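You operate a simulated robot arm through the tools that you are given. There is no shell and no other tool. Be economical: measure what you need, move in short steps, check, and stop when the job is done.

Carry out the task below with a simulated robot arm. There is one attempt and no reset: what you move stays moved.

Task
Put the round mic screen on the top of the teal table. Put the drive that says "WED" from the top of the long desk on the black notebook there and the drive marked "FRI" on the low shelf of the plug bench. Put the belt pack that says "A" from the top of the long desk on the white card and the belt pack that says "C" on the orange notebook. Put the teal connector on the top of the long desk away on the upper step of the ledge cabinet. Take the box marked "-5" from the top of the long bench and leave it on top of the brown small carton there. Take the fuse that says "5A" from the top of the long bench and leave it on the top of the shelf under the window. Any order will do. Set down upright: belt pack, teal connector.

The check looks at the end state, three seconds after you hand in, the way a careful person would. Anything else that was tipped, shoved, dropped, spilled or broken makes it a failure.

Robot
A 7-joint arm with a three-finger gripper on a trunk, on a base that drives. Base frame: it is fixed to the floor where the robot stands at the start and does not move with it; the origin is under the middle of the robot, x ahead of it, y to its left, z up. Readings come in mm, degrees, newtons and seconds.
With the tool pointing down near the work surface it reaches from about 480 to 940 mm from the robot's upright axis, wherever it stands. Its first joint turns from -166.0 to 166.0 degrees. Places, roughly: belt pack [1500, 1000, 750]; blue effect box, green effect box, yellow effect b [250, 2000, 750]; drive [1500, 750, 750]; fuse [-750, 750, 750]; low shelf of the plug bench [-1700, -2900, 300]; notebook [1250, 250, 750]; orange notebook [1250, 750, 750]; round mic screen (13x9x26 cm) [1000, 0, 800]; small carton [0, 2000, 1000]; teal connector (3x3x6 cm) [1600, 1100, 800]; top of the shelf under the window (12x61 cm) [480, 2760, 800]; top of the teal table [-100, -1800, 700]; upper step of the ledge cabinet (72x21 cm) [-820, -3680, 1160]; white card (8x6x1 cm) [1600, 1400, 700]. Payload 2.69 kg.
Tool frame: the origin (TCP) lies between the finger pads and is the grasp point; the fingertips stand 29 mm ahead of it; z points along the fingers, y is the line along which they close. Largest opening 120 mm; the body of the gripper starts 78 mm behind the TCP.
Orientation is that of the tool frame in the base frame, as [roll, pitch, yaw] about the fixed x, y, z axes, in that order (R = Rz(yaw) Ry(pitch) Rx(roll)). With the fingers straight down and closing along the base's y, the tool's x points along the base's -x, its y along +y and its z along -z.

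Tools
- The arm moves only by the tool play_rows. Its argument "motion" is a list of rows, each a list of 7 numbers: the shift along the base's x, y, z in mm, then the turn, a rotation vector about the base's x, y, z in degrees, then the closure in counts, from 0 (fully open) to 255 (shut). In form: [[tx, ty, tz, rx, ry, rz, fingers], ...]. A call has 1 to 8 rows; each row shifts and turns the commanded pose from where the row before left it. A row lasts 0.2 s, in which the tool goes at most 50 mm and 8.6 degrees; a call with a longer step from one row to the next is refused whole, and so is a gripper value outside its range. Where a pose cannot be reached the arm comes as near as it can. A force on the tool above 40 N (or 10 N above the force at the start of the call, whichever is more), or a blocked arm, ends the call early, and 0.2 s more pass. Each finger halts on what it meets, pressing with about 30 N; the grip force reading is that of the motor and also rises with nothing between the fingers. The clock runs only during rows and for 0.2 s after the last one: add rows that do not move to give the fingers time. It gives the time, the measured TCP pose, the force on the tool (base axes), the opening and the grip force at its end, in the units of the frame above (readings bear some noise), with the torque about the TCP (base axes, N m) and any sound that the robot's microphone picked up, and new pictures: "views" is both (left out), scene, wrist or none.
- Cameras (640 x 400 px; columns grow to the right, rows downward): "scene" is now at [190.8, 81.5, 1233.3]; the picture's right is [0.93, -0.36, 0.00], its down [-0.18, -0.48, -0.86] and it looks along [0.30, 0.80, -0.52] (base axes); focal length 214 px, centre (320, 200). "wrist" rides on the gripper at [63, 0, -104] in the tool frame; the picture's right is [0.00, 1.00, 0.00], its down [-0.83, 0.00, -0.56] and it looks along [-0.56, 0.00, 0.83] (tool axes); focal length 275 px, centre (320, 200). There is no depth. A picture from a camera that has moved, and an enlarged one, comes with that camera's place and axes in the base frame and with its lens. The place of the scene camera against the robot may be out by one fixed shift of up to 12 mm in any direction.
- move_column(by): slides the trunk up (or, below 0, down) by that many mm; the arm and the scene camera ride with it, the base frame stays. It gives what a move gives, with no picture.
- roll_base(legs): drives the robot by 1 to 6 legs, each [ahead, left, turn to the left] in mm, mm and degrees, along the robot's own axes; the way and the turn of a leg run together, so that a leg with both is an arc; at most 1500 mm and 180 degrees a leg. The arm and the cameras ride along, it lands a little off, and it stops where it bumps. It gives what a move gives, and a new picture of the scene camera.
- aim_head(pan, tilt): turns the head with the scene camera to pan (to the left, within 86 degrees either way) and tilt (down, from -29 to 69), counted from straight ahead of the robot. It gives what a move gives, and a new picture of the scene camera.
- enlarge(camera, box): a new picture of the part [left, top, right, bottom] of that camera's present view, enlarged. It takes no simulated time.
- sign_off(): hands the job in; it is judged then, once.

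Go step by step. Nothing tells you exact positions but the pictures and the camera data: compare them with the known pose of the tool, close in by small moves and look again before you grip or let go. The budget is 483 turns and 360 pictures, counting those below and the enlarged ones. Unless the task says otherwise, let go and move clear before handing in, and close with one line.

The tools are called as name(argument=value, ...) on one line, values as JSON. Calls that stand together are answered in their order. play_rows: Moves the arm, as the interface text tells. Its arguments: {"type":"object","properties":{"motion":{"type":"array","items":{"type":"array","items":{"type":"number"}}},"views":{"type":"string","enum":["both","scene","wrist","none"]}},"required":["motion"]} The other tools are called the same way: move_column (by) slides the trunk up or down; roll_base (legs) drives the base; aim_head (pan, tilt) turns the head that bears the scene camera; enlarge (camera, box) takes an enlarged picture of a part of a camera's view; sign_off () hands the job in.

At the start:

```text
t: 0.0
eef_pos: [153.9, 351.4, 1050.1]
ee_rot: [180.0, 0.0, -180.0]
force: [-0.2, -0.4, -0.3]
wrist_torque: [0.02, 0.02, -0.01]
opening: 120.0
finger_force: 0.0
trunk travel left (down, up): [-479.0, 135.0]
robot x, y, heading: [-1.2, 1.6, -0.0]
head pan, tilt: [69.1, 31.1]
```

scene: 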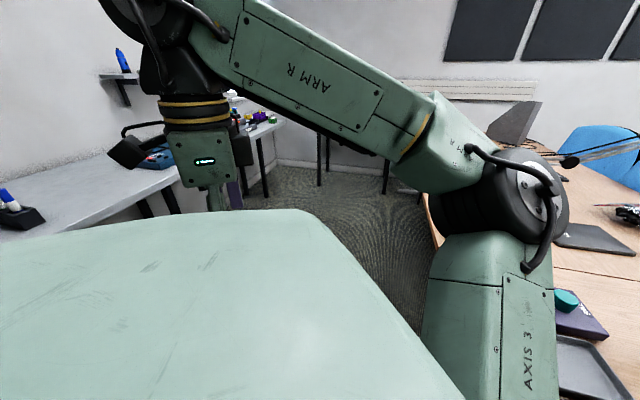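
wrist: 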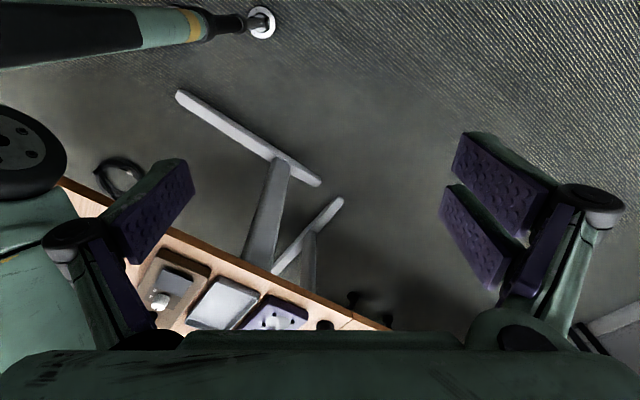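

I see the arm partly blocking the view; a long desk on the right and a bench on the left. I will look around first.

aim_head(pan=0, tilt=30)

aim_head(pan=35, tilt=25)

aim_head(pan=-60, tilt=25)

```text
t: 1.4
eef_pos: [154.6, 352.0, 1049.7]
ee_rot: [-180.0, 0.1, -180.0]
force: [0.0, 0.0, -0.3]
wrist_torque: [0.01, 0.01, -0.03]
opening: 120.0
finger_force: 0.0
trunk travel left (down, up): [-479.0, 135.0]
robot x, y, heading: [-0.1, 0.6, 0.1]
head pan, tilt: [0.0, 30.0]
camera scene: at [249.2, -2.5, 1235.0], right [0.0, -1.0, 0.0], down [-0.5, 0.0, -0.87], along [0.87, 0.0, -0.5], focal length 214 px, centre (320, 200)
```

scene: 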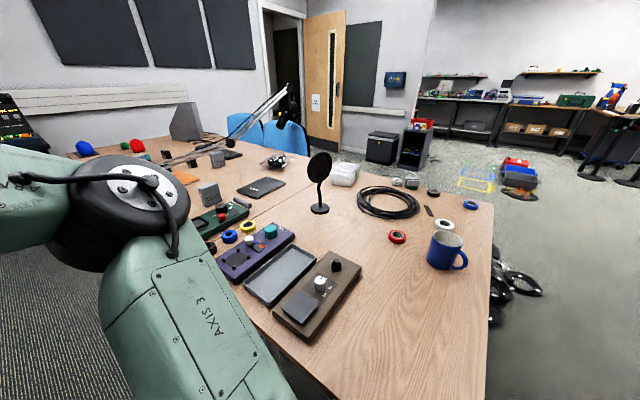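

```text
t: 2.4
eef_pos: [153.4, 352.4, 1049.7]
ee_rot: [179.9, 0.0, -179.9]
force: [-0.5, 0.0, -0.1]
wrist_torque: [0.01, -0.01, -0.04]
opening: 119.8
finger_force: 0.1
trunk travel left (down, up): [-479.0, 135.0]
robot x, y, heading: [0.7, -4.3, 0.1]
head pan, tilt: [35.0, 25.0]
camera scene: at [234.3, 50.2, 1243.0], right [0.57, -0.82, 0.0], down [-0.35, -0.24, -0.91], along [0.74, 0.52, -0.42], focal length 214 px, centre (320, 200)
```

scene: 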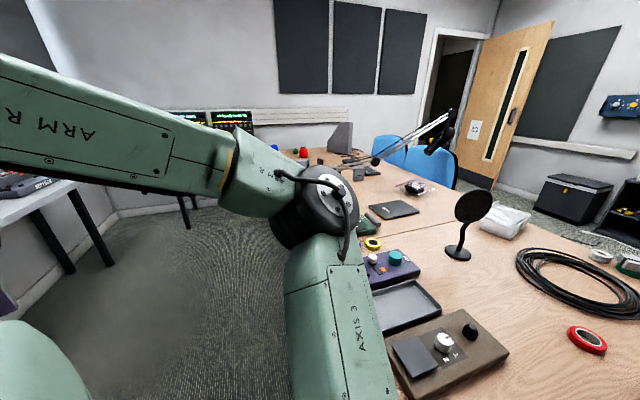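

```text
t: 4.1
eef_pos: [154.4, 352.0, 1048.2]
ee_rot: [-180.0, 0.1, 180.0]
force: [0.8, -0.5, -1.1]
wrist_torque: [0.03, 0.04, -0.01]
opening: 119.8
finger_force: 0.0
trunk travel left (down, up): [-479.0, 135.0]
robot x, y, heading: [-2.2, -0.4, -0.1]
head pan, tilt: [-60.0, 25.0]
camera scene: at [204.9, -82.4, 1243.0], right [-0.87, -0.5, 0.0], down [-0.21, 0.37, -0.91], along [0.45, -0.78, -0.42], focal length 214 px, centre (320, 200)
```

scene: 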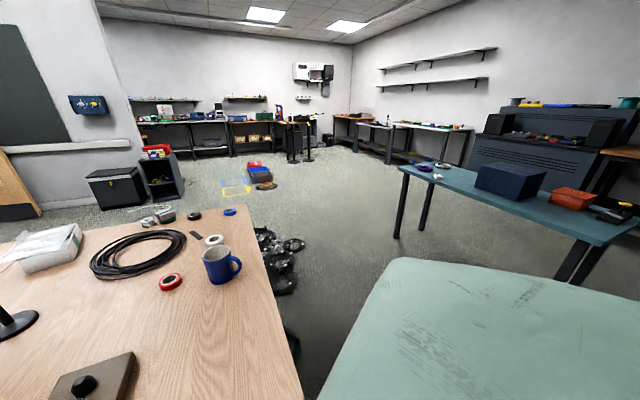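

The desk lies diagonally ahead; the bench is to the left. I'll look closer at the desk.

aim_head(pan=15, tilt=25)

enlarge(camera="scene", box=[160, 100, 400, 250])

aim_head(pan=-86, tilt=20)

enlarge(camera="scene", box=[0, 50, 320, 250])

```text
t: 5.6
eef_pos: [152.8, 351.4, 1050.8]
ee_rot: [180.0, 0.0, 179.9]
force: [-0.1, -0.7, 0.8]
wrist_torque: [0.0, 0.02, 0.01]
opening: 119.9
finger_force: 0.0
trunk travel left (down, up): [-479.0, 135.0]
robot x, y, heading: [1.3, -1.1, 0.0]
head pan, tilt: [15.0, 25.0]
camera scene: at [247.8, 21.2, 1243.0], right [0.26, -0.97, 0.0], down [-0.41, -0.11, -0.91], along [0.88, 0.23, -0.42], focal length 214 px, centre (320, 200)
```

scene: 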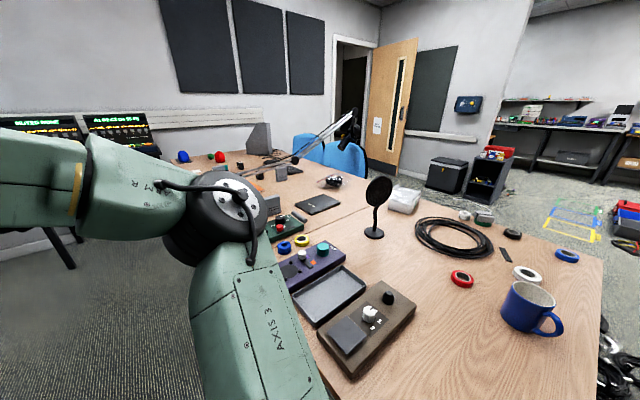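

```text
2.67 times, centred on (280, 175) of scene
camera zoom: at [247.8, 21.2, 1243.0], right [0.26, -0.97, 0.0], down [-0.41, -0.11, -0.91], along [0.88, 0.23, -0.42], focal length 572 px, centre (427, 267)
```

zoom: 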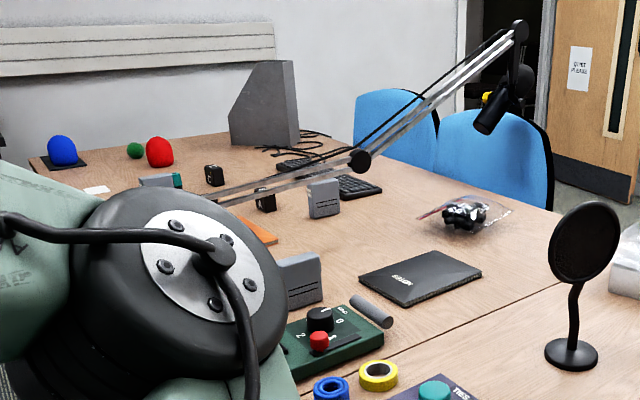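

```text
t: 7.4
eef_pos: [153.7, 351.1, 1050.6]
ee_rot: [-180.0, 0.0, -179.9]
force: [-1.3, -0.6, -0.8]
wrist_torque: [0.01, 0.0, 0.0]
opening: 120.1
finger_force: 0.1
trunk travel left (down, up): [-479.0, 135.0]
robot x, y, heading: [-2.4, 2.6, 0.3]
head pan, tilt: [-85.9, 20.0]
camera scene: at [165.4, -95.5, 1251.1], right [-1.0, -0.07, 0.0], down [-0.02, 0.34, -0.94], along [0.07, -0.94, -0.34], focal length 214 px, centre (320, 200)
```

scene: 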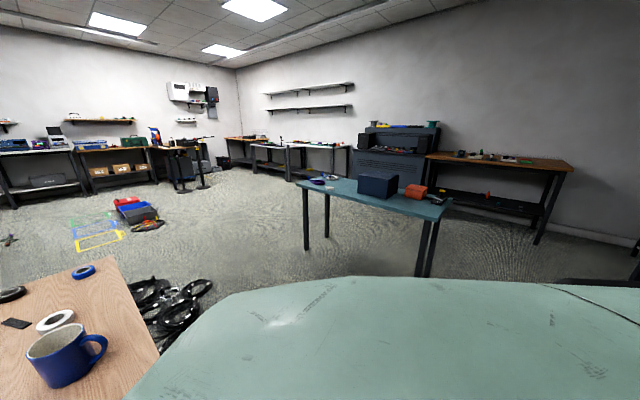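

```text
2.00 times, centred on (160, 150) of scene
camera zoom: at [165.4, -95.5, 1251.1], right [-1.0, -0.07, 0.0], down [-0.02, 0.34, -0.94], along [0.07, -0.94, -0.34], focal length 429 px, centre (640, 300)
```

zoom: 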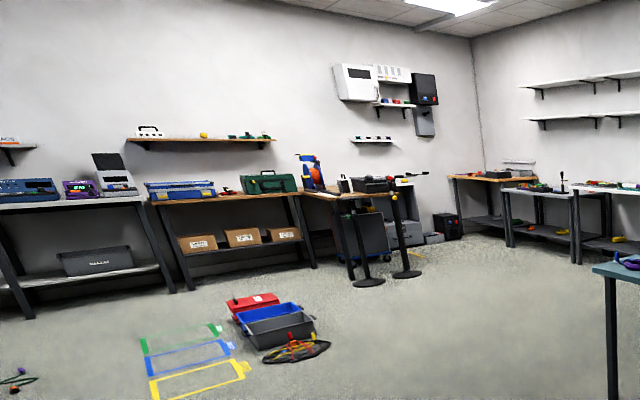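

The room's cabinets and tables are located roughly. Now I check the robot's own footprint and its clearance to the desk.

aim_head(pan=0, tilt=69)

aim_head(pan=86, tilt=45)

aim_head(pan=-86, tilt=60)

```text
t: 9.0
eef_pos: [154.9, 352.3, 1050.1]
ee_rot: [180.0, 0.0, 180.0]
force: [0.6, 0.4, -0.4]
wrist_torque: [-0.05, -0.02, 0.02]
opening: 119.8
finger_force: 0.1
trunk travel left (down, up): [-479.0, 135.0]
robot x, y, heading: [-1.0, 3.0, -0.1]
head pan, tilt: [0.0, 68.8]
camera scene: at [214.7, -2.6, 1183.6], right [0.0, -1.0, 0.0], down [-0.93, 0.0, -0.36], along [0.36, 0.0, -0.93], focal length 214 px, centre (320, 200)
```

scene: 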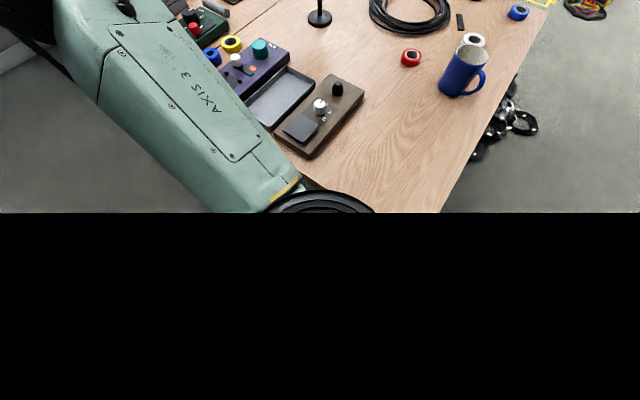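

```text
t: 10.6
eef_pos: [153.3, 351.0, 1049.9]
ee_rot: [180.0, 0.1, 180.0]
force: [0.0, -0.3, 0.5]
wrist_torque: [0.0, 0.01, -0.01]
opening: 120.2
finger_force: 0.1
trunk travel left (down, up): [-479.0, 135.0]
robot x, y, heading: [-2.1, -0.9, 0.2]
head pan, tilt: [85.9, 45.0]
camera scene: at [164.6, 78.5, 1212.4], right [1.0, -0.07, 0.0], down [-0.05, -0.71, -0.71], along [0.05, 0.71, -0.71], focal length 214 px, centre (320, 200)
```

scene: 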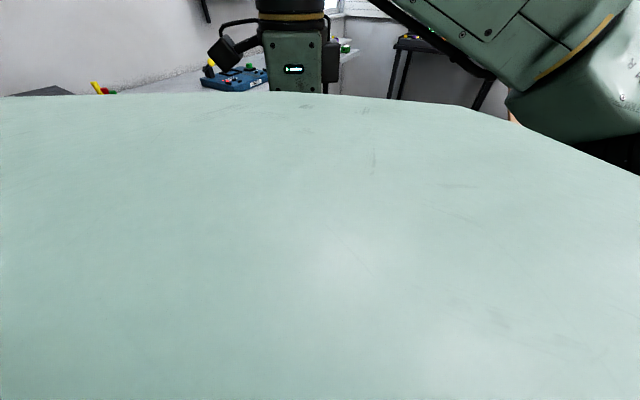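

```text
t: 13.2
eef_pos: [153.8, 351.4, 1050.5]
ee_rot: [180.0, 0.0, 179.9]
force: [0.0, 0.0, -0.5]
wrist_torque: [-0.01, -0.02, 0.0]
opening: 120.1
finger_force: 0.2
trunk travel left (down, up): [-479.0, 135.0]
robot x, y, heading: [1.5, -1.5, 0.1]
head pan, tilt: [-85.9, 60.0]
camera scene: at [163.5, -69.1, 1192.9], right [-1.0, -0.07, 0.0], down [-0.06, 0.86, -0.5], along [0.04, -0.5, -0.87], focal length 214 px, centre (320, 200)
```

scene: 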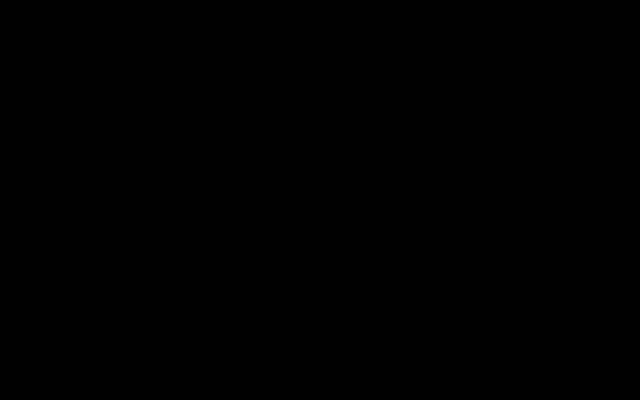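

The desk edge runs at about 56° heading, ~360 mm from the robot axis. I turn to be parallel with the desk so it lies on my right, clear of the arm.

roll_base(legs=[[0, 0, 56]])

aim_head(pan=-50, tilt=30)

```text
t: 16.1
eef_pos: [-205.8, 323.5, 1050.0]
ee_rot: [180.0, 0.0, -123.6]
force: [1.0, 0.1, 0.1]
wrist_torque: [-0.01, -0.03, 0.01]
opening: 120.2
finger_force: 0.1
trunk travel left (down, up): [-479.0, 135.0]
robot x, y, heading: [-0.3, 1.0, 56.4]
head pan, tilt: [-85.9, 60.0]
camera scene: at [147.3, 94.2, 1192.9], right [-0.49, -0.87, 0.0], down [-0.75, 0.43, -0.5], along [0.43, -0.25, -0.87], focal length 214 px, centre (320, 200)
```

scene: 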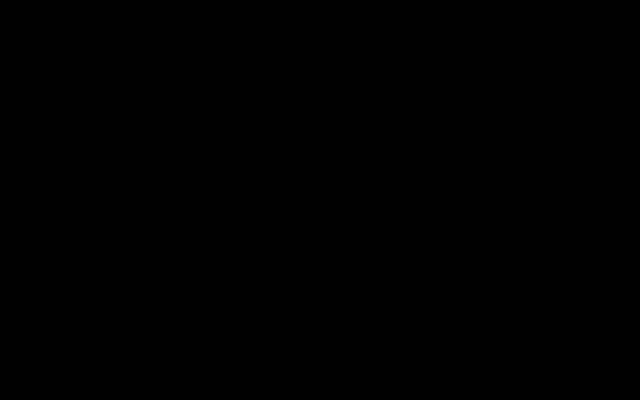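

```text
t: 17.1
eef_pos: [-207.4, 322.6, 1050.3]
ee_rot: [179.9, 0.0, -123.7]
force: [0.5, -0.4, 1.7]
wrist_torque: [0.01, 0.04, 0.03]
opening: 119.9
finger_force: 0.0
trunk travel left (down, up): [-479.0, 135.0]
robot x, y, heading: [-0.7, 2.1, 56.1]
head pan, tilt: [-50.0, 30.0]
camera scene: at [179.2, 137.0, 1235.0], right [0.11, -0.99, 0.0], down [-0.5, -0.05, -0.87], along [0.86, 0.09, -0.5], focal length 214 px, centre (320, 200)
```

scene: 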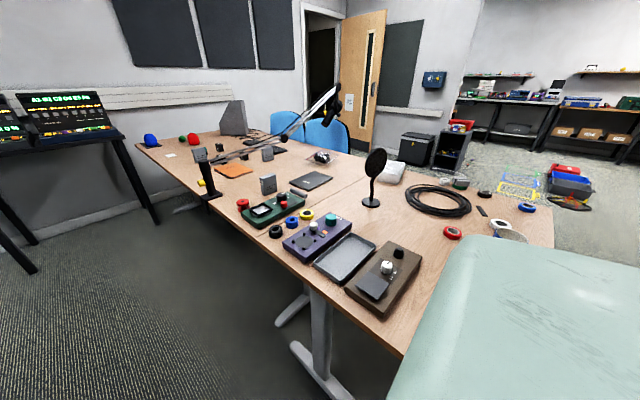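

Clear view now. Desk aisle ahead is free; I drive 800 mm along the desk and look closely.

roll_base(legs=[[800, 0, 0]])

enlarge(camera="scene", box=[80, 100, 400, 300])

```text
t: 21.4
eef_pos: [233.2, 990.5, 1049.3]
ee_rot: [180.0, 0.1, -123.2]
force: [-0.6, 0.6, 0.2]
wrist_torque: [0.05, 0.0, 0.0]
opening: 119.7
finger_force: 0.0
trunk travel left (down, up): [-479.0, 135.0]
robot x, y, heading: [438.7, 671.6, 56.8]
head pan, tilt: [-50.0, 30.0]
camera scene: at [621.0, 808.0, 1235.0], right [0.12, -0.99, 0.0], down [-0.5, -0.06, -0.87], along [0.86, 0.1, -0.5], focal length 214 px, centre (320, 200)
```

scene: 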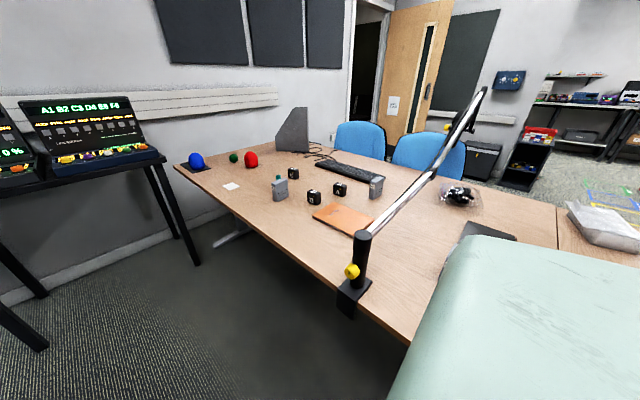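

```text
2.00 times, centred on (240, 200) of scene
camera zoom: at [621.0, 808.0, 1235.0], right [0.12, -0.99, 0.0], down [-0.5, -0.06, -0.87], along [0.86, 0.1, -0.5], focal length 429 px, centre (480, 200)
```

zoom: 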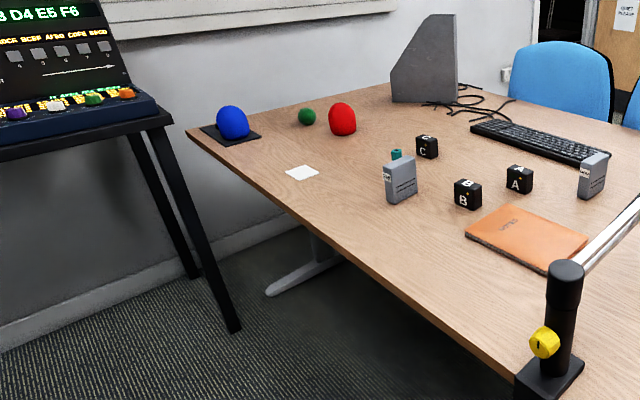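

enlarge(camera="scene", box=[250, 150, 410, 250])

enlarge(camera="scene", box=[265, 160, 345, 210])

```text
4.00 times, centred on (330, 200) of scene
camera zoom: at [621.0, 808.0, 1235.0], right [0.12, -0.99, 0.0], down [-0.5, -0.06, -0.87], along [0.86, 0.1, -0.5], focal length 858 px, centre (280, 200)
```

zoom: 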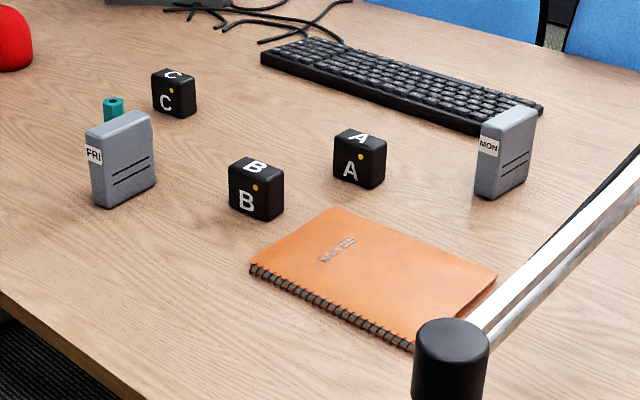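

```text
8.00 times, centred on (305, 185) of scene
camera zoom: at [621.0, 808.0, 1235.0], right [0.12, -0.99, 0.0], down [-0.5, -0.06, -0.87], along [0.86, 0.1, -0.5], focal length 1716 px, centre (440, 320)
```

zoom: 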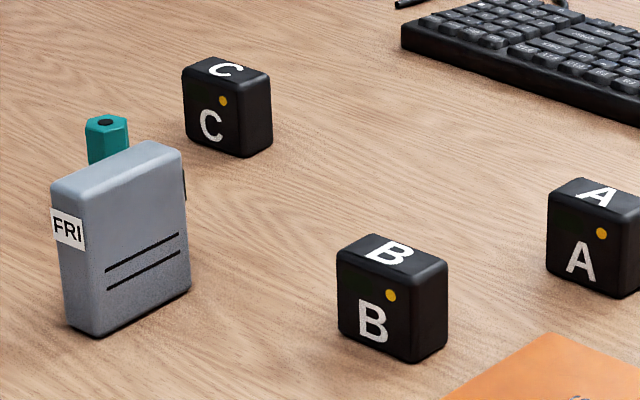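

Labels are readable: FRI, MON drives, packs A, B, C, connector behind FRI. I advance 450 mm, then bring the arm around to the right.

roll_base(legs=[[480, 0, 0]])

play_rows(motion=[[40, 20, 0, 0, 0, 0, 0], [40, 20, 0, 0, 0, 0, 0], [40, 20, 0, 0, 0, 0, 0], [40, 20, 0, 0, 0, 0, 0]], views="scene")

```text
t: 24.3
eef_pos: [490.6, 1395.3, 1050.3]
ee_rot: [180.0, 0.1, -122.3]
force: [0.3, -0.4, 0.6]
wrist_torque: [-0.02, 0.02, 0.01]
opening: 120.0
finger_force: 0.1
trunk travel left (down, up): [-479.0, 135.0]
robot x, y, heading: [705.4, 1080.9, 57.5]
head pan, tilt: [-50.0, 30.0]
camera scene: at [881.1, 1219.8, 1235.0], right [0.14, -0.99, 0.0], down [-0.5, -0.07, -0.87], along [0.86, 0.12, -0.5], focal length 214 px, centre (320, 200)
```

scene: 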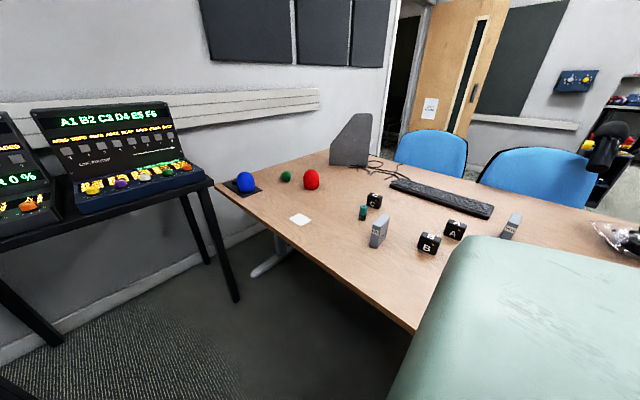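

```text
t: 25.3
eef_pos: [650.9, 1476.6, 1048.2]
ee_rot: [179.9, -0.1, -122.3]
force: [0.1, 0.4, 1.0]
wrist_torque: [0.0, 0.02, -0.01]
opening: 120.0
finger_force: 0.0
trunk travel left (down, up): [-479.0, 135.0]
robot x, y, heading: [704.3, 1074.8, 57.8]
head pan, tilt: [-50.0, 30.0]
camera scene: at [881.3, 1219.7, 1235.0], right [0.14, -0.99, 0.0], down [-0.5, -0.07, -0.87], along [0.86, 0.12, -0.5], focal length 214 px, centre (320, 200)
```

scene: 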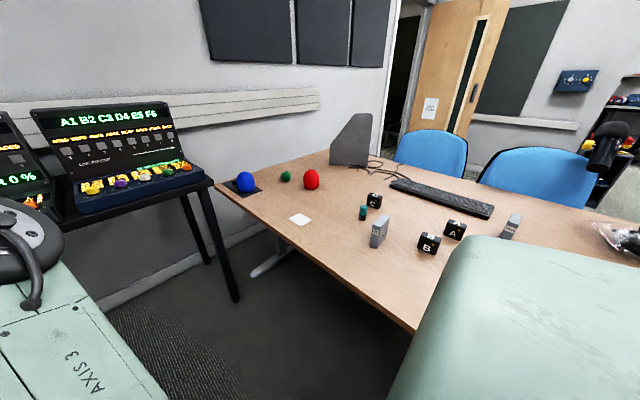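

All clear. I sweep the tool in front of the robot towards the desk, keeping its orientation (it already closes across the packs' thin side).

play_rows(motion=[[47, 13, 0, 0, 0, 0, 0], [47, 13, 0, 0, 0, 0, 0], [47, 13, 0, 0, 0, 0, 0], [47, 13, 0, 0, 0, 0, 0], [47, 13, 0, 0, 0, 0, 0], [47, 13, 0, 0, 0, 0, 0], [47, 13, 0, 0, 0, 0, 0], [47, 13, 0, 0, 0, 0, 0]], views="none")

play_rows(motion=[[34, -35, 0, 0, 0, 0, 0], [34, -35, 0, 0, 0, 0, 0], [34, -35, 0, 0, 0, 0, 0], [34, -35, 0, 0, 0, 0, 0], [34, -35, 0, 0, 0, 0, 0], [34, -35, 0, 0, 0, 0, 0], [34, -35, 0, 0, 0, 0, 0], [34, -35, 0, 0, 0, 0, 0]], views="both")

```text
t: 27.1
eef_pos: [1029.4, 1581.6, 1047.9]
ee_rot: [-180.0, -0.1, -122.2]
force: [0.3, 0.4, -0.4]
wrist_torque: [-0.01, -0.02, 0.01]
opening: 120.2
finger_force: 0.0
trunk travel left (down, up): [-479.0, 135.0]
robot x, y, heading: [702.1, 1078.8, 57.7]
head pan, tilt: [-50.0, 30.0]
```

```text
t: 28.0
eef_pos: [1080.6, 1535.5, 1045.9]
ee_rot: [178.7, -0.3, -110.3]
force: [0.6, 0.4, 0.1]
wrist_torque: [-0.05, 0.0, -0.02]
opening: 120.0
finger_force: 0.0
trunk travel left (down, up): [-479.0, 135.0]
robot x, y, heading: [706.6, 1077.8, 58.0]
head pan, tilt: [-50.0, 30.0]
stopped in row 4: the arm was blocked; the commanded pose is now the measured one
camera scene: at [881.0, 1220.2, 1234.9], right [0.14, -0.99, 0.0], down [-0.5, -0.07, -0.87], along [0.86, 0.12, -0.5], focal length 214 px, centre (320, 200)
camera wrist: at [1060.6, 1476.0, 1151.4], right [-0.94, 0.34, 0.02], down [0.3, 0.78, 0.55], along [0.17, 0.53, -0.83], focal length 275 px, centre (320, 200)
```

scene: 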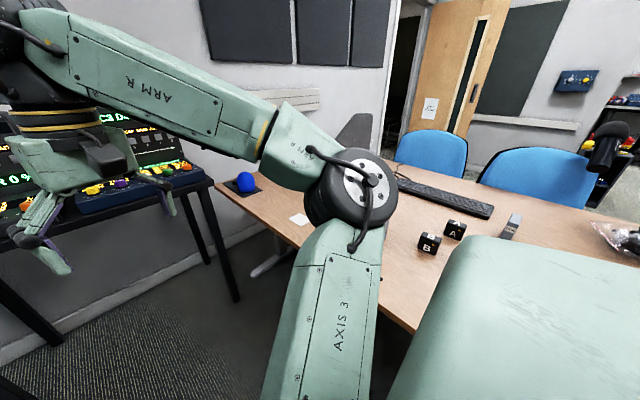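
wrist: 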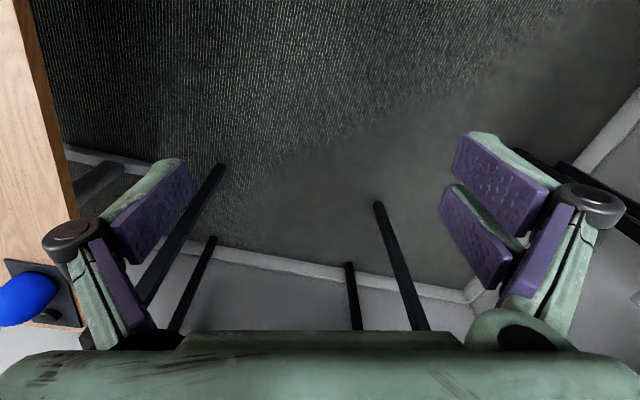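

The wrist joint seems at its limit; I rotate the tool clockwise towards the flipped yaw (58°) and test.

play_rows(motion=[[0, 0, 0, 0, 0, -8, 0], [0, 0, 0, 0, 0, -8, 0], [0, 0, 0, 0, 0, -8, 0], [0, 0, 0, 0, 0, -8, 0], [0, 0, 0, 0, 0, -8, 0], [0, 0, 0, 0, 0, -8, 0], [0, 0, 0, 0, 0, -8, 0], [0, 0, 0, 0, 0, -8, 0]], views="scene")

```text
t: 29.8
eef_pos: [1081.8, 1533.5, 1048.0]
ee_rot: [179.0, -0.2, -174.8]
force: [-1.0, 0.2, -0.5]
wrist_torque: [-0.05, 0.01, 0.0]
opening: 120.3
finger_force: 0.1
trunk travel left (down, up): [-479.0, 135.0]
robot x, y, heading: [705.2, 1077.5, 57.6]
head pan, tilt: [-50.0, 30.0]
camera scene: at [881.0, 1219.9, 1235.0], right [0.14, -0.99, 0.0], down [-0.5, -0.07, -0.87], along [0.86, 0.12, -0.5], focal length 214 px, centre (320, 200)
```

scene: 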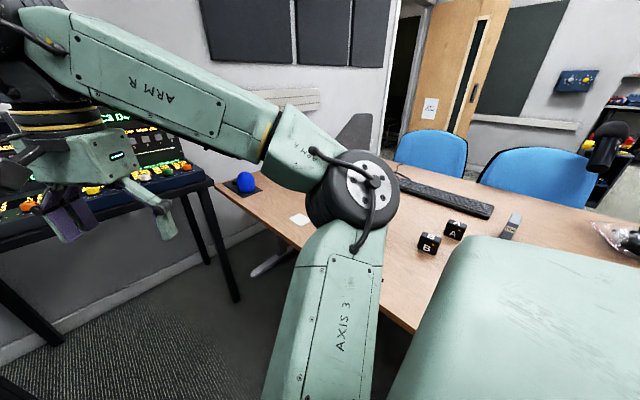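

Rotation works. Continue sweeping right with simultaneous rotation.

play_rows(motion=[[34, -35, 0, 0, 0, -7, 0], [34, -35, 0, 0, 0, -7, 0], [34, -35, 0, 0, 0, -7, 0], [34, -35, 0, 0, 0, -7, 0], [34, -35, 0, 0, 0, -7, 0], [34, -35, 0, 0, 0, -7, 0]], views="scene")

```text
t: 30.4
eef_pos: [1107.6, 1525.0, 1039.1]
ee_rot: [178.9, -1.3, -177.1]
force: [-0.7, 0.3, 0.0]
wrist_torque: [0.01, 0.02, -0.04]
opening: 120.2
finger_force: 0.1
trunk travel left (down, up): [-479.0, 135.0]
robot x, y, heading: [706.3, 1078.4, 57.9]
head pan, tilt: [-50.0, 30.0]
stopped in row 3: the arm was blocked; the commanded pose is now the measured one
camera scene: at [881.0, 1220.1, 1235.0], right [0.14, -0.99, 0.0], down [-0.5, -0.07, -0.87], along [0.86, 0.12, -0.5], focal length 214 px, centre (320, 200)
```

scene: 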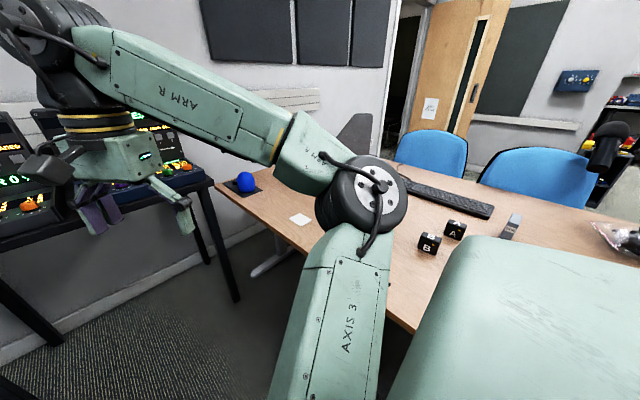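

The elbow cannot come further right here. Better: retract, then face the desk so the work lies ahead-left of me.

play_rows(motion=[[-45, 5, 0, 0, 0, 4, 0], [-45, 5, 0, 0, 0, 4, 0], [-45, 5, 0, 0, 0, 4, 0], [-45, 5, 0, 0, 0, 4, 0], [-45, -12, 0, 0, 0, 4, 0], [-45, -12, 0, 0, 0, 4, 0], [-45, -12, 0, 0, 0, 4, 0], [-45, -12, 0, 0, 0, 4, 0]], views="none")

play_rows(motion=[[-45, -22, 0, 0, 0, 4, 0], [-45, -22, 0, 0, 0, 4, 0], [-45, -22, 0, 0, 0, 4, 0], [-45, -22, 0, 0, 0, 4, 0], [-45, -22, 2, 0, 0, 4, 0], [-30, 0, 2, 0, 0, 3, 0]], views="none")

roll_base(legs=[[300, 0, 0]])

```text
t: 32.2
eef_pos: [747.6, 1498.7, 1041.8]
ee_rot: [179.1, -1.0, -145.4]
force: [-0.7, 0.2, 0.7]
wrist_torque: [0.04, -0.02, -0.02]
opening: 120.1
finger_force: 0.0
trunk travel left (down, up): [-479.0, 135.0]
robot x, y, heading: [706.7, 1076.8, 57.7]
head pan, tilt: [-50.0, 30.0]
```

```text
refused: row 5 steps farther than a row can; nothing moved
```

```text
t: 34.2
eef_pos: [902.7, 1743.8, 1041.5]
ee_rot: [179.0, -1.0, -145.6]
force: [1.0, 0.2, -0.2]
wrist_torque: [-0.04, 0.02, -0.02]
opening: 120.3
finger_force: 0.0
trunk travel left (down, up): [-479.0, 135.0]
robot x, y, heading: [860.8, 1318.9, 58.0]
head pan, tilt: [-50.0, 30.0]
camera scene: at [1035.8, 1465.6, 1235.0], right [0.14, -0.99, 0.0], down [-0.5, -0.07, -0.87], along [0.86, 0.12, -0.5], focal length 214 px, centre (320, 200)
```

scene: 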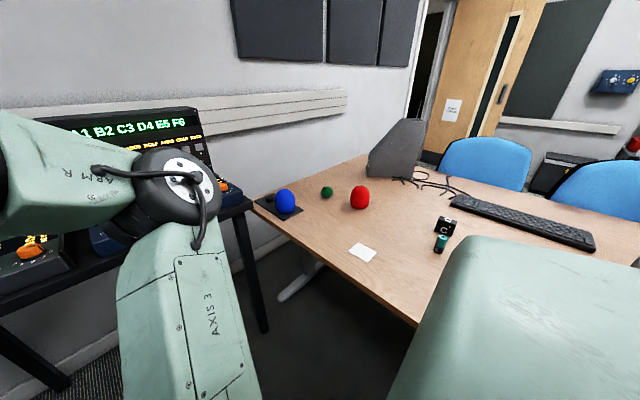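

play_rows(motion=[[-40, -20, 1, 0, 0, 4, 0], [-40, -20, 1, 0, 0, 4, 0], [-40, -20, 1, 0, 0, 4, 0], [-40, -20, 1, 0, 0, 4, 0], [-40, -20, 1, 0, 0, 4, 0], [-20, -5, 2, 0, 0, 3, 0]], views="none")

roll_base(legs=[[0, 0, -50]])

```text
t: 35.6
eef_pos: [682.6, 1638.9, 1048.9]
ee_rot: [179.1, -1.1, -122.4]
force: [-0.1, -0.1, -0.7]
wrist_torque: [-0.01, -0.01, 0.03]
opening: 120.1
finger_force: 0.0
trunk travel left (down, up): [-479.0, 135.0]
robot x, y, heading: [857.9, 1323.2, 57.9]
head pan, tilt: [-50.0, 30.0]
```

```text
t: 38.3
eef_pos: [984.0, 1663.3, 1049.3]
ee_rot: [179.0, -1.1, -171.9]
force: [-0.7, -0.5, 0.5]
wrist_torque: [0.02, 0.03, -0.03]
opening: 120.1
finger_force: 0.0
trunk travel left (down, up): [-479.0, 135.0]
robot x, y, heading: [859.6, 1322.4, 8.2]
head pan, tilt: [-50.0, 30.0]
camera scene: at [1084.8, 1283.4, 1235.0], right [-0.67, -0.75, 0.0], down [-0.37, 0.33, -0.87], along [0.65, -0.58, -0.5], focal length 214 px, centre (320, 200)
```

scene: 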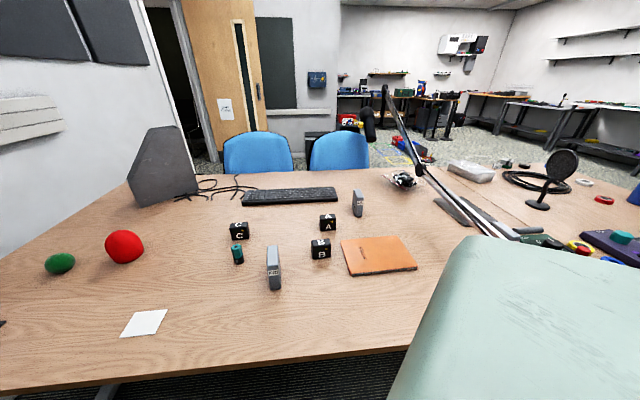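

roll_base(legs=[[0, 0, -53]])

aim_head(pan=10, tilt=38)

```text
t: 41.1
eef_pos: [1202.6, 1436.4, 1047.3]
ee_rot: [179.0, -1.1, 136.2]
force: [0.0, -0.4, -0.2]
wrist_torque: [0.01, -0.03, 0.03]
opening: 120.1
finger_force: 0.1
trunk travel left (down, up): [-479.0, 135.0]
robot x, y, heading: [862.5, 1321.6, -43.8]
head pan, tilt: [-50.0, 30.0]
camera scene: at [970.2, 1123.4, 1235.0], right [-1.0, 0.06, 0.0], down [0.03, 0.5, -0.87], along [-0.05, -0.86, -0.5], focal length 214 px, centre (320, 200)
```

scene: 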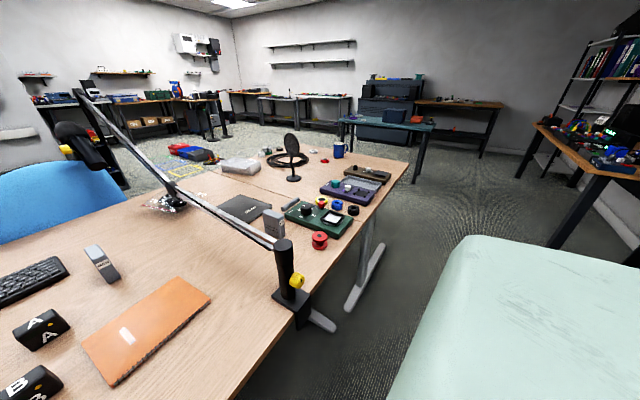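

```text
t: 42.4
eef_pos: [1203.3, 1435.5, 1049.9]
ee_rot: [179.0, -1.0, 136.2]
force: [0.4, 0.0, -0.1]
wrist_torque: [0.0, -0.01, 0.02]
opening: 119.9
finger_force: 0.1
trunk travel left (down, up): [-479.0, 135.0]
robot x, y, heading: [863.2, 1325.3, -43.5]
head pan, tilt: [10.0, 38.0]
camera scene: at [1047.7, 1165.8, 1222.7], right [-0.55, -0.83, 0.0], down [-0.51, 0.34, -0.79], along [0.66, -0.44, -0.62], focal length 214 px, centre (320, 200)
```

scene: 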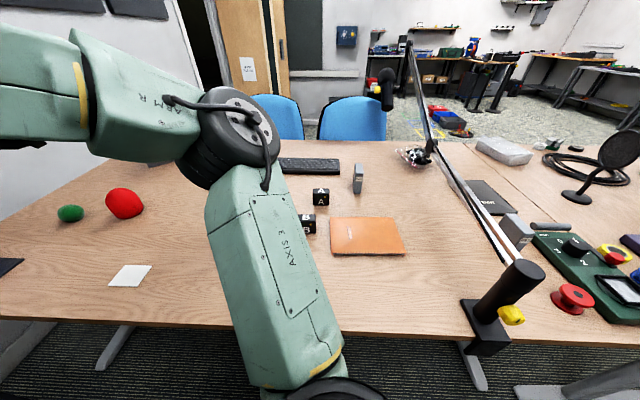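

Good frame: everything needed is ahead. I bring the tool above pack A (est. 1560, 822) with closing direction across its thin side.

play_rows(motion=[[22, -38, 0, 0, 0, -5, 0], [22, -38, 0, 0, 0, -5, 0], [22, -38, 0, 0, 0, -5, 0], [22, -38, 0, 0, 0, -5, 0], [22, -38, 0, 0, 0, -5, 0], [22, -38, 0, 0, 0, -5, 0], [22, -38, 0, 0, 0, -5, 0], [22, -38, 0, 0, 0, -5, 0]], views="none")

play_rows(motion=[[22, -38, 0, 0, 0, -5, 0], [22, -38, 0, 0, 0, -5, 0], [22, -38, 0, 0, 0, -5, 0], [22, -38, 0, 0, 0, -5, 0], [22, -38, 0, 0, 0, -5, 0], [22, -38, 0, 0, 0, -5, 0], [22, -38, 0, 0, 0, -5, 0], [22, -38, 0, 0, 0, -3.5, 0]], views="both")

```text
t: 44.2
eef_pos: [1379.8, 1133.7, 1049.0]
ee_rot: [179.0, -1.1, 96.1]
force: [1.3, -0.2, -0.4]
wrist_torque: [0.01, 0.02, -0.01]
opening: 119.9
finger_force: 0.1
trunk travel left (down, up): [-479.0, 135.0]
robot x, y, heading: [859.1, 1323.6, -43.8]
head pan, tilt: [10.0, 38.0]
```

```text
t: 46.0
eef_pos: [1539.6, 845.3, 1042.3]
ee_rot: [178.3, -1.3, 58.5]
force: [0.2, 0.0, -0.6]
wrist_torque: [-0.01, -0.04, -0.01]
opening: 120.0
finger_force: 0.0
out of reach, approached as far as the arm can: row 7, 8
trunk travel left (down, up): [-479.0, 135.0]
robot x, y, heading: [859.2, 1320.5, -43.3]
head pan, tilt: [10.0, 38.0]
camera scene: at [1047.3, 1165.9, 1222.8], right [-0.55, -0.83, 0.0], down [-0.51, 0.34, -0.79], along [0.66, -0.44, -0.62], focal length 214 px, centre (320, 200)
camera wrist: at [1567.6, 898.8, 1148.1], right [0.85, -0.52, 0.03], down [-0.45, -0.71, 0.54], along [-0.26, -0.47, -0.84], focal length 275 px, centre (320, 200)
```

scene: 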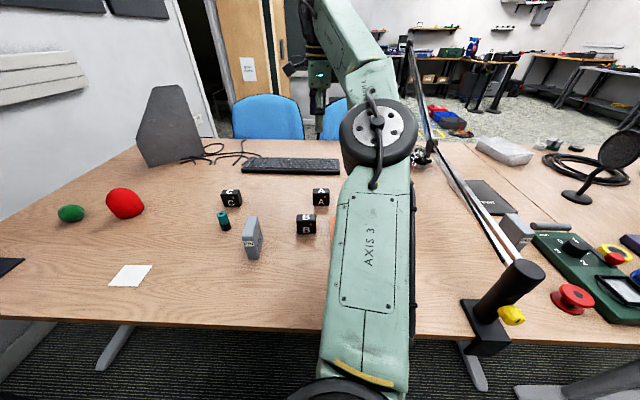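
wrist: 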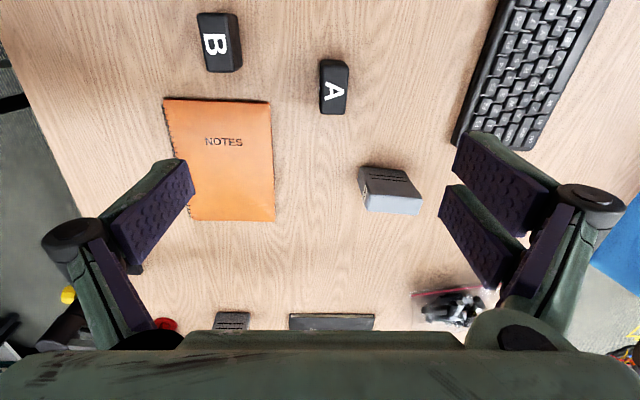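

The wrist view shows A ahead of the tool as expected (≈1557, 827). I descend, levelling the tool slightly.

play_rows(motion=[[2, 0, -40, -0.4, 1.4, 0, 0], [0, 0, -40, 0, 0, 0, 0], [0, 0, -40, 0, 0, 0, 0], [0, 0, -40, 0, 0, 0, 0], [0, 0, 0, 0, 0, 0, 0]], views="wrist")

```text
t: 47.2
eef_pos: [1543.2, 843.4, 878.5]
ee_rot: [-180.0, 0.0, 57.6]
force: [0.9, 0.1, 0.3]
wrist_torque: [0.0, -0.02, 0.0]
opening: 120.0
finger_force: 0.1
trunk travel left (down, up): [-479.0, 135.0]
robot x, y, heading: [859.2, 1323.9, -43.6]
head pan, tilt: [10.0, 38.0]
camera wrist: at [1575.6, 896.7, 983.7], right [0.85, -0.53, 0.0], down [-0.44, -0.7, 0.56], along [-0.29, -0.47, -0.83], focal length 275 px, centre (320, 200)
```

wrist: 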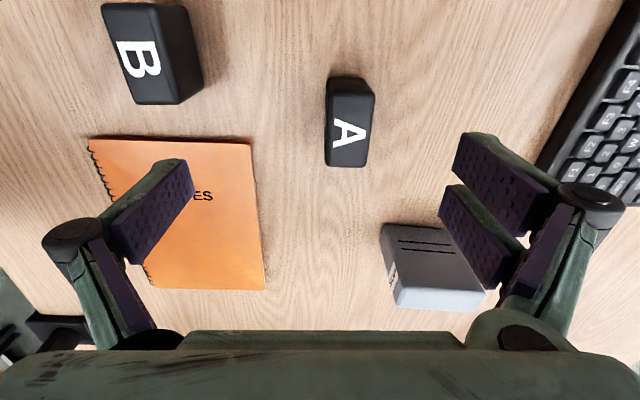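

A's top centre is about (1557, 822); I shift over it and lower towards it.

play_rows(motion=[[14, -21, -10, 0, 0, 0, 40], [0, 0, -40, 0, 0, 0, 60], [0, 0, -30, 0, 0, 0, 80], [0, 0, 0, 0, 0, 0, 80]], views="wrist")

```text
t: 48.2
eef_pos: [1554.4, 824.2, 797.6]
ee_rot: [179.9, 0.0, 57.6]
force: [0.1, -0.2, -0.2]
wrist_torque: [0.01, -0.02, 0.0]
opening: 82.3
finger_force: 0.1
trunk travel left (down, up): [-479.0, 135.0]
robot x, y, heading: [862.9, 1326.0, -43.6]
head pan, tilt: [10.0, 38.0]
camera wrist: at [1587.2, 877.6, 900.8], right [0.85, -0.53, 0.0], down [-0.44, -0.7, 0.56], along [-0.29, -0.47, -0.83], focal length 275 px, centre (320, 200)
```

wrist: 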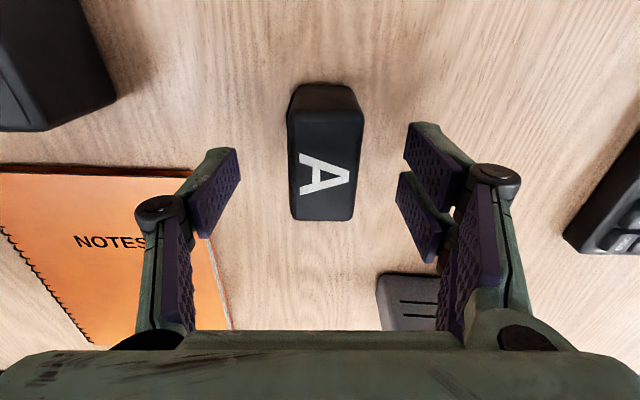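

Well centred. Lower and grip.

play_rows(motion=[[2, 0, -20, 0, 0, 0, 80], [0, 0, -20, 0, 0, 0, 80], [0, 0, 0, 0, 0, 0, 80], [0, 0, 0, 0, 0, 0, 230], [0, 0, 0, 0, 0, 0, 230], [0, 0, 0, 0, 0, 0, 230], [0, 0, 0, 0, 0, 0, 230]], views="wrist")

```text
t: 49.8
eef_pos: [1559.2, 825.5, 758.7]
ee_rot: [179.9, 0.0, 57.7]
force: [-3.2, 1.3, 8.1]
wrist_torque: [0.09, 0.23, 0.04]
opening: 33.8
finger_force: 23.1
trunk travel left (down, up): [-479.0, 135.0]
robot x, y, heading: [858.6, 1323.5, -43.8]
head pan, tilt: [10.0, 38.0]
camera wrist: at [1591.7, 878.8, 863.1], right [0.85, -0.53, 0.0], down [-0.44, -0.7, 0.56], along [-0.29, -0.47, -0.83], focal length 275 px, centre (320, 200)
```

wrist: 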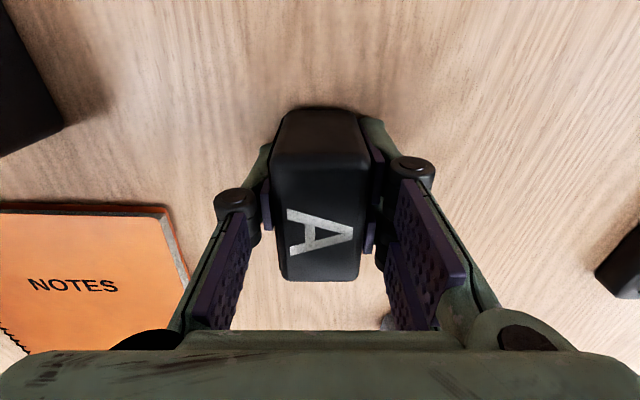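

Gripped. Lift.

play_rows(motion=[[0, 0, 30, 0, 0, 0, 230], [0, 0, 40, 0, 0, 0, 230], [0, 0, 40, 0, 0, 0, 230], [0, 0, 0, 0, 0, 0, 230]], views="wrist")

```text
t: 50.8
eef_pos: [1559.8, 823.0, 869.0]
ee_rot: [-180.0, 0.0, 57.7]
force: [-0.1, 0.4, 1.0]
wrist_torque: [0.01, -0.03, -0.02]
opening: 11.6
finger_force: 0.2
trunk travel left (down, up): [-479.0, 135.0]
robot x, y, heading: [858.8, 1322.6, -43.7]
head pan, tilt: [10.0, 38.0]
camera wrist: at [1592.2, 876.6, 973.9], right [0.85, -0.53, 0.0], down [-0.44, -0.7, 0.56], along [-0.29, -0.47, -0.83], focal length 275 px, centre (320, 200)
```

wrist: 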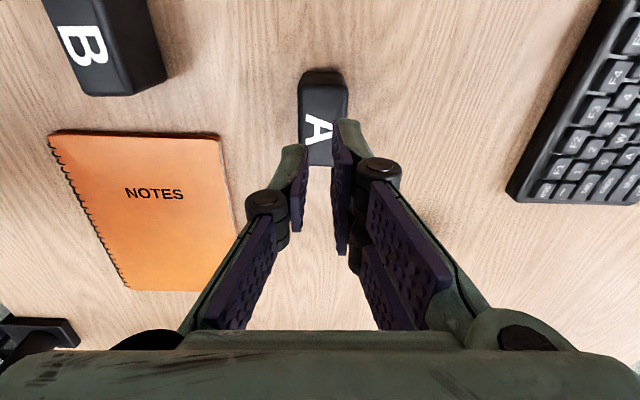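

The pack slipped out on lifting; it still stands. I check the view before regrasping deeper and firmer.

play_rows(motion=[[0, 0, 0, 0, 0, 0, 90], [0, 0, 0, 0, 0, 0, 90], [0, 0, 0, 0, 0, 0, 90], [0, 0, -40, 0, 0, 0, 90], [0, 0, -30, 0, 0, 0, 90], [0, 0, 0, 0, 0, 0, 90]], views="both")

enlarge(camera="scene", box=[260, 140, 380, 215])

```text
t: 52.2
eef_pos: [1557.2, 824.7, 799.6]
ee_rot: [180.0, 0.0, 57.8]
force: [-0.2, 0.5, 1.0]
wrist_torque: [-0.03, -0.02, 0.02]
opening: 77.9
finger_force: 0.1
trunk travel left (down, up): [-479.0, 135.0]
robot x, y, heading: [861.6, 1325.2, -43.6]
head pan, tilt: [10.0, 38.0]
camera scene: at [1047.7, 1165.9, 1222.7], right [-0.55, -0.83, 0.0], down [-0.51, 0.34, -0.79], along [0.66, -0.44, -0.62], focal length 214 px, centre (320, 200)
camera wrist: at [1590.2, 878.1, 904.3], right [0.85, -0.53, 0.0], down [-0.44, -0.7, 0.56], along [-0.29, -0.47, -0.83], focal length 275 px, centre (320, 200)
```

scene: 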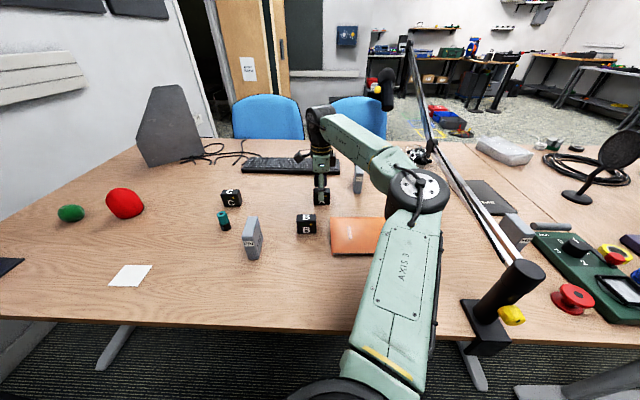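
wrist: 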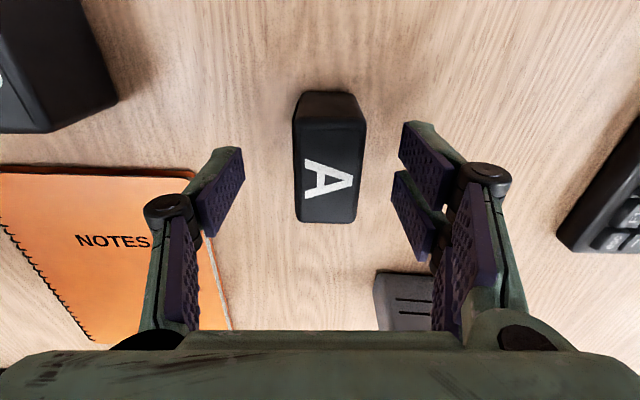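

```text
5.33 times, centred on (320, 178) of scene
camera zoom: at [1047.7, 1165.9, 1222.7], right [-0.55, -0.83, 0.0], down [-0.51, 0.34, -0.79], along [0.66, -0.44, -0.62], focal length 1144 px, centre (320, 320)
```

zoom: 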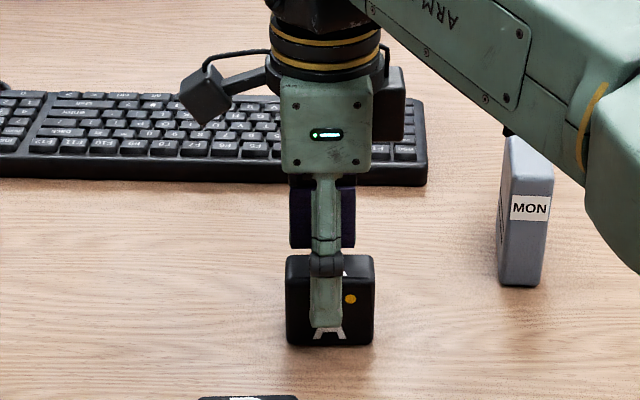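

The pack stands unharmed. I regrasp ~8 mm deeper with full closure.

play_rows(motion=[[0, 0, -25, 0, 0, 0, 90], [0, 0, -24, 0, 0, 0, 90], [0, 0, 0, 0, 0, 0, 90], [0, 0, 0, 0, 0, 0, 255], [0, 0, 0, 0, 0, 0, 255], [0, 0, 0, 0, 0, 0, 255], [0, 0, 0, 0, 0, 0, 255], [0, 0, 0, 0, 0, 0, 255]], views="wrist")

```text
t: 53.3
eef_pos: [1554.5, 826.1, 759.1]
ee_rot: [179.9, -0.1, 57.8]
force: [-14.3, 8.4, 30.8]
wrist_torque: [0.74, 1.21, 0.03]
opening: 46.0
finger_force: 13.3
trunk travel left (down, up): [-479.0, 135.0]
robot x, y, heading: [862.7, 1322.9, -43.5]
head pan, tilt: [10.0, 38.0]
stopped in row 5: the force on the tool passed its limit at 43 N (the readings are from after the stop); the commanded pose is now the measured one
camera wrist: at [1588.0, 879.5, 862.9], right [0.85, -0.53, 0.0], down [-0.44, -0.71, 0.55], along [-0.29, -0.47, -0.83], focal length 275 px, centre (320, 200)
```

wrist: 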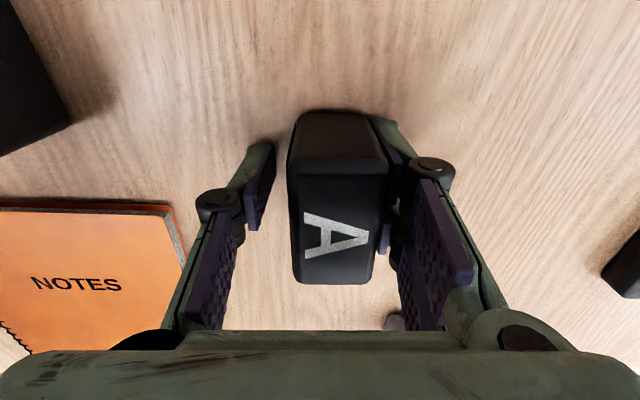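

The fingertips touch the desk while closing; I raise 10 mm, centre the pack and close again.

play_rows(motion=[[0, 0, 10, 0, 0, 0, 130], [6, -4, 0, 0, 0, 0, 130], [0, 0, 0, 0, 0, 0, 255], [0, 0, 0, 0, 0, 0, 255], [0, 0, 0, 0, 0, 0, 255], [0, 0, 0, 0, 0, 0, 255], [0, 0, 0, 0, 0, 0, 255]], views="wrist")

```text
t: 54.9
eef_pos: [1563.3, 820.6, 760.1]
ee_rot: [-179.9, 0.1, 57.7]
force: [0.0, -0.2, 0.0]
wrist_torque: [-0.02, 0.02, -0.01]
opening: 33.8
finger_force: 29.8
trunk travel left (down, up): [-479.0, 135.0]
robot x, y, heading: [859.4, 1321.7, -43.8]
head pan, tilt: [10.0, 38.0]
camera wrist: at [1596.1, 873.0, 865.4], right [0.85, -0.53, 0.0], down [-0.44, -0.71, 0.56], along [-0.3, -0.47, -0.83], focal length 275 px, centre (320, 200)
```

wrist: 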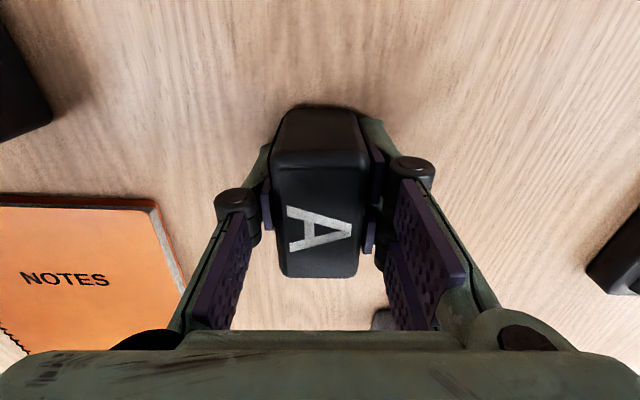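

Clean grip at 30 N, no desk force. Lift slowly.

play_rows(motion=[[0, 0, 15, 0, 0, 0, 255], [0, 0, 20, 0, 0, 0, 255], [0, 0, 30, 0, 0, 0, 255], [0, 0, 35, 0, 0, 0, 255], [0, 0, 0, 0, 0, 0, 255]], views="wrist")

```text
t: 56.1
eef_pos: [1564.7, 819.9, 859.2]
ee_rot: [-179.8, -0.1, 57.8]
force: [-0.1, -0.8, -1.9]
wrist_torque: [0.02, 0.0, 0.0]
opening: 33.7
finger_force: 29.5
trunk travel left (down, up): [-479.0, 135.0]
robot x, y, heading: [860.0, 1323.7, -43.4]
head pan, tilt: [10.0, 38.0]
camera wrist: at [1597.5, 873.0, 963.7], right [0.85, -0.53, 0.0], down [-0.44, -0.71, 0.56], along [-0.3, -0.47, -0.83], focal length 275 px, centre (320, 200)
```

wrist: 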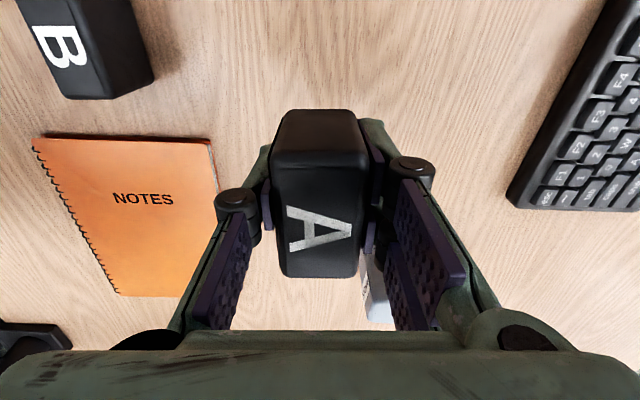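

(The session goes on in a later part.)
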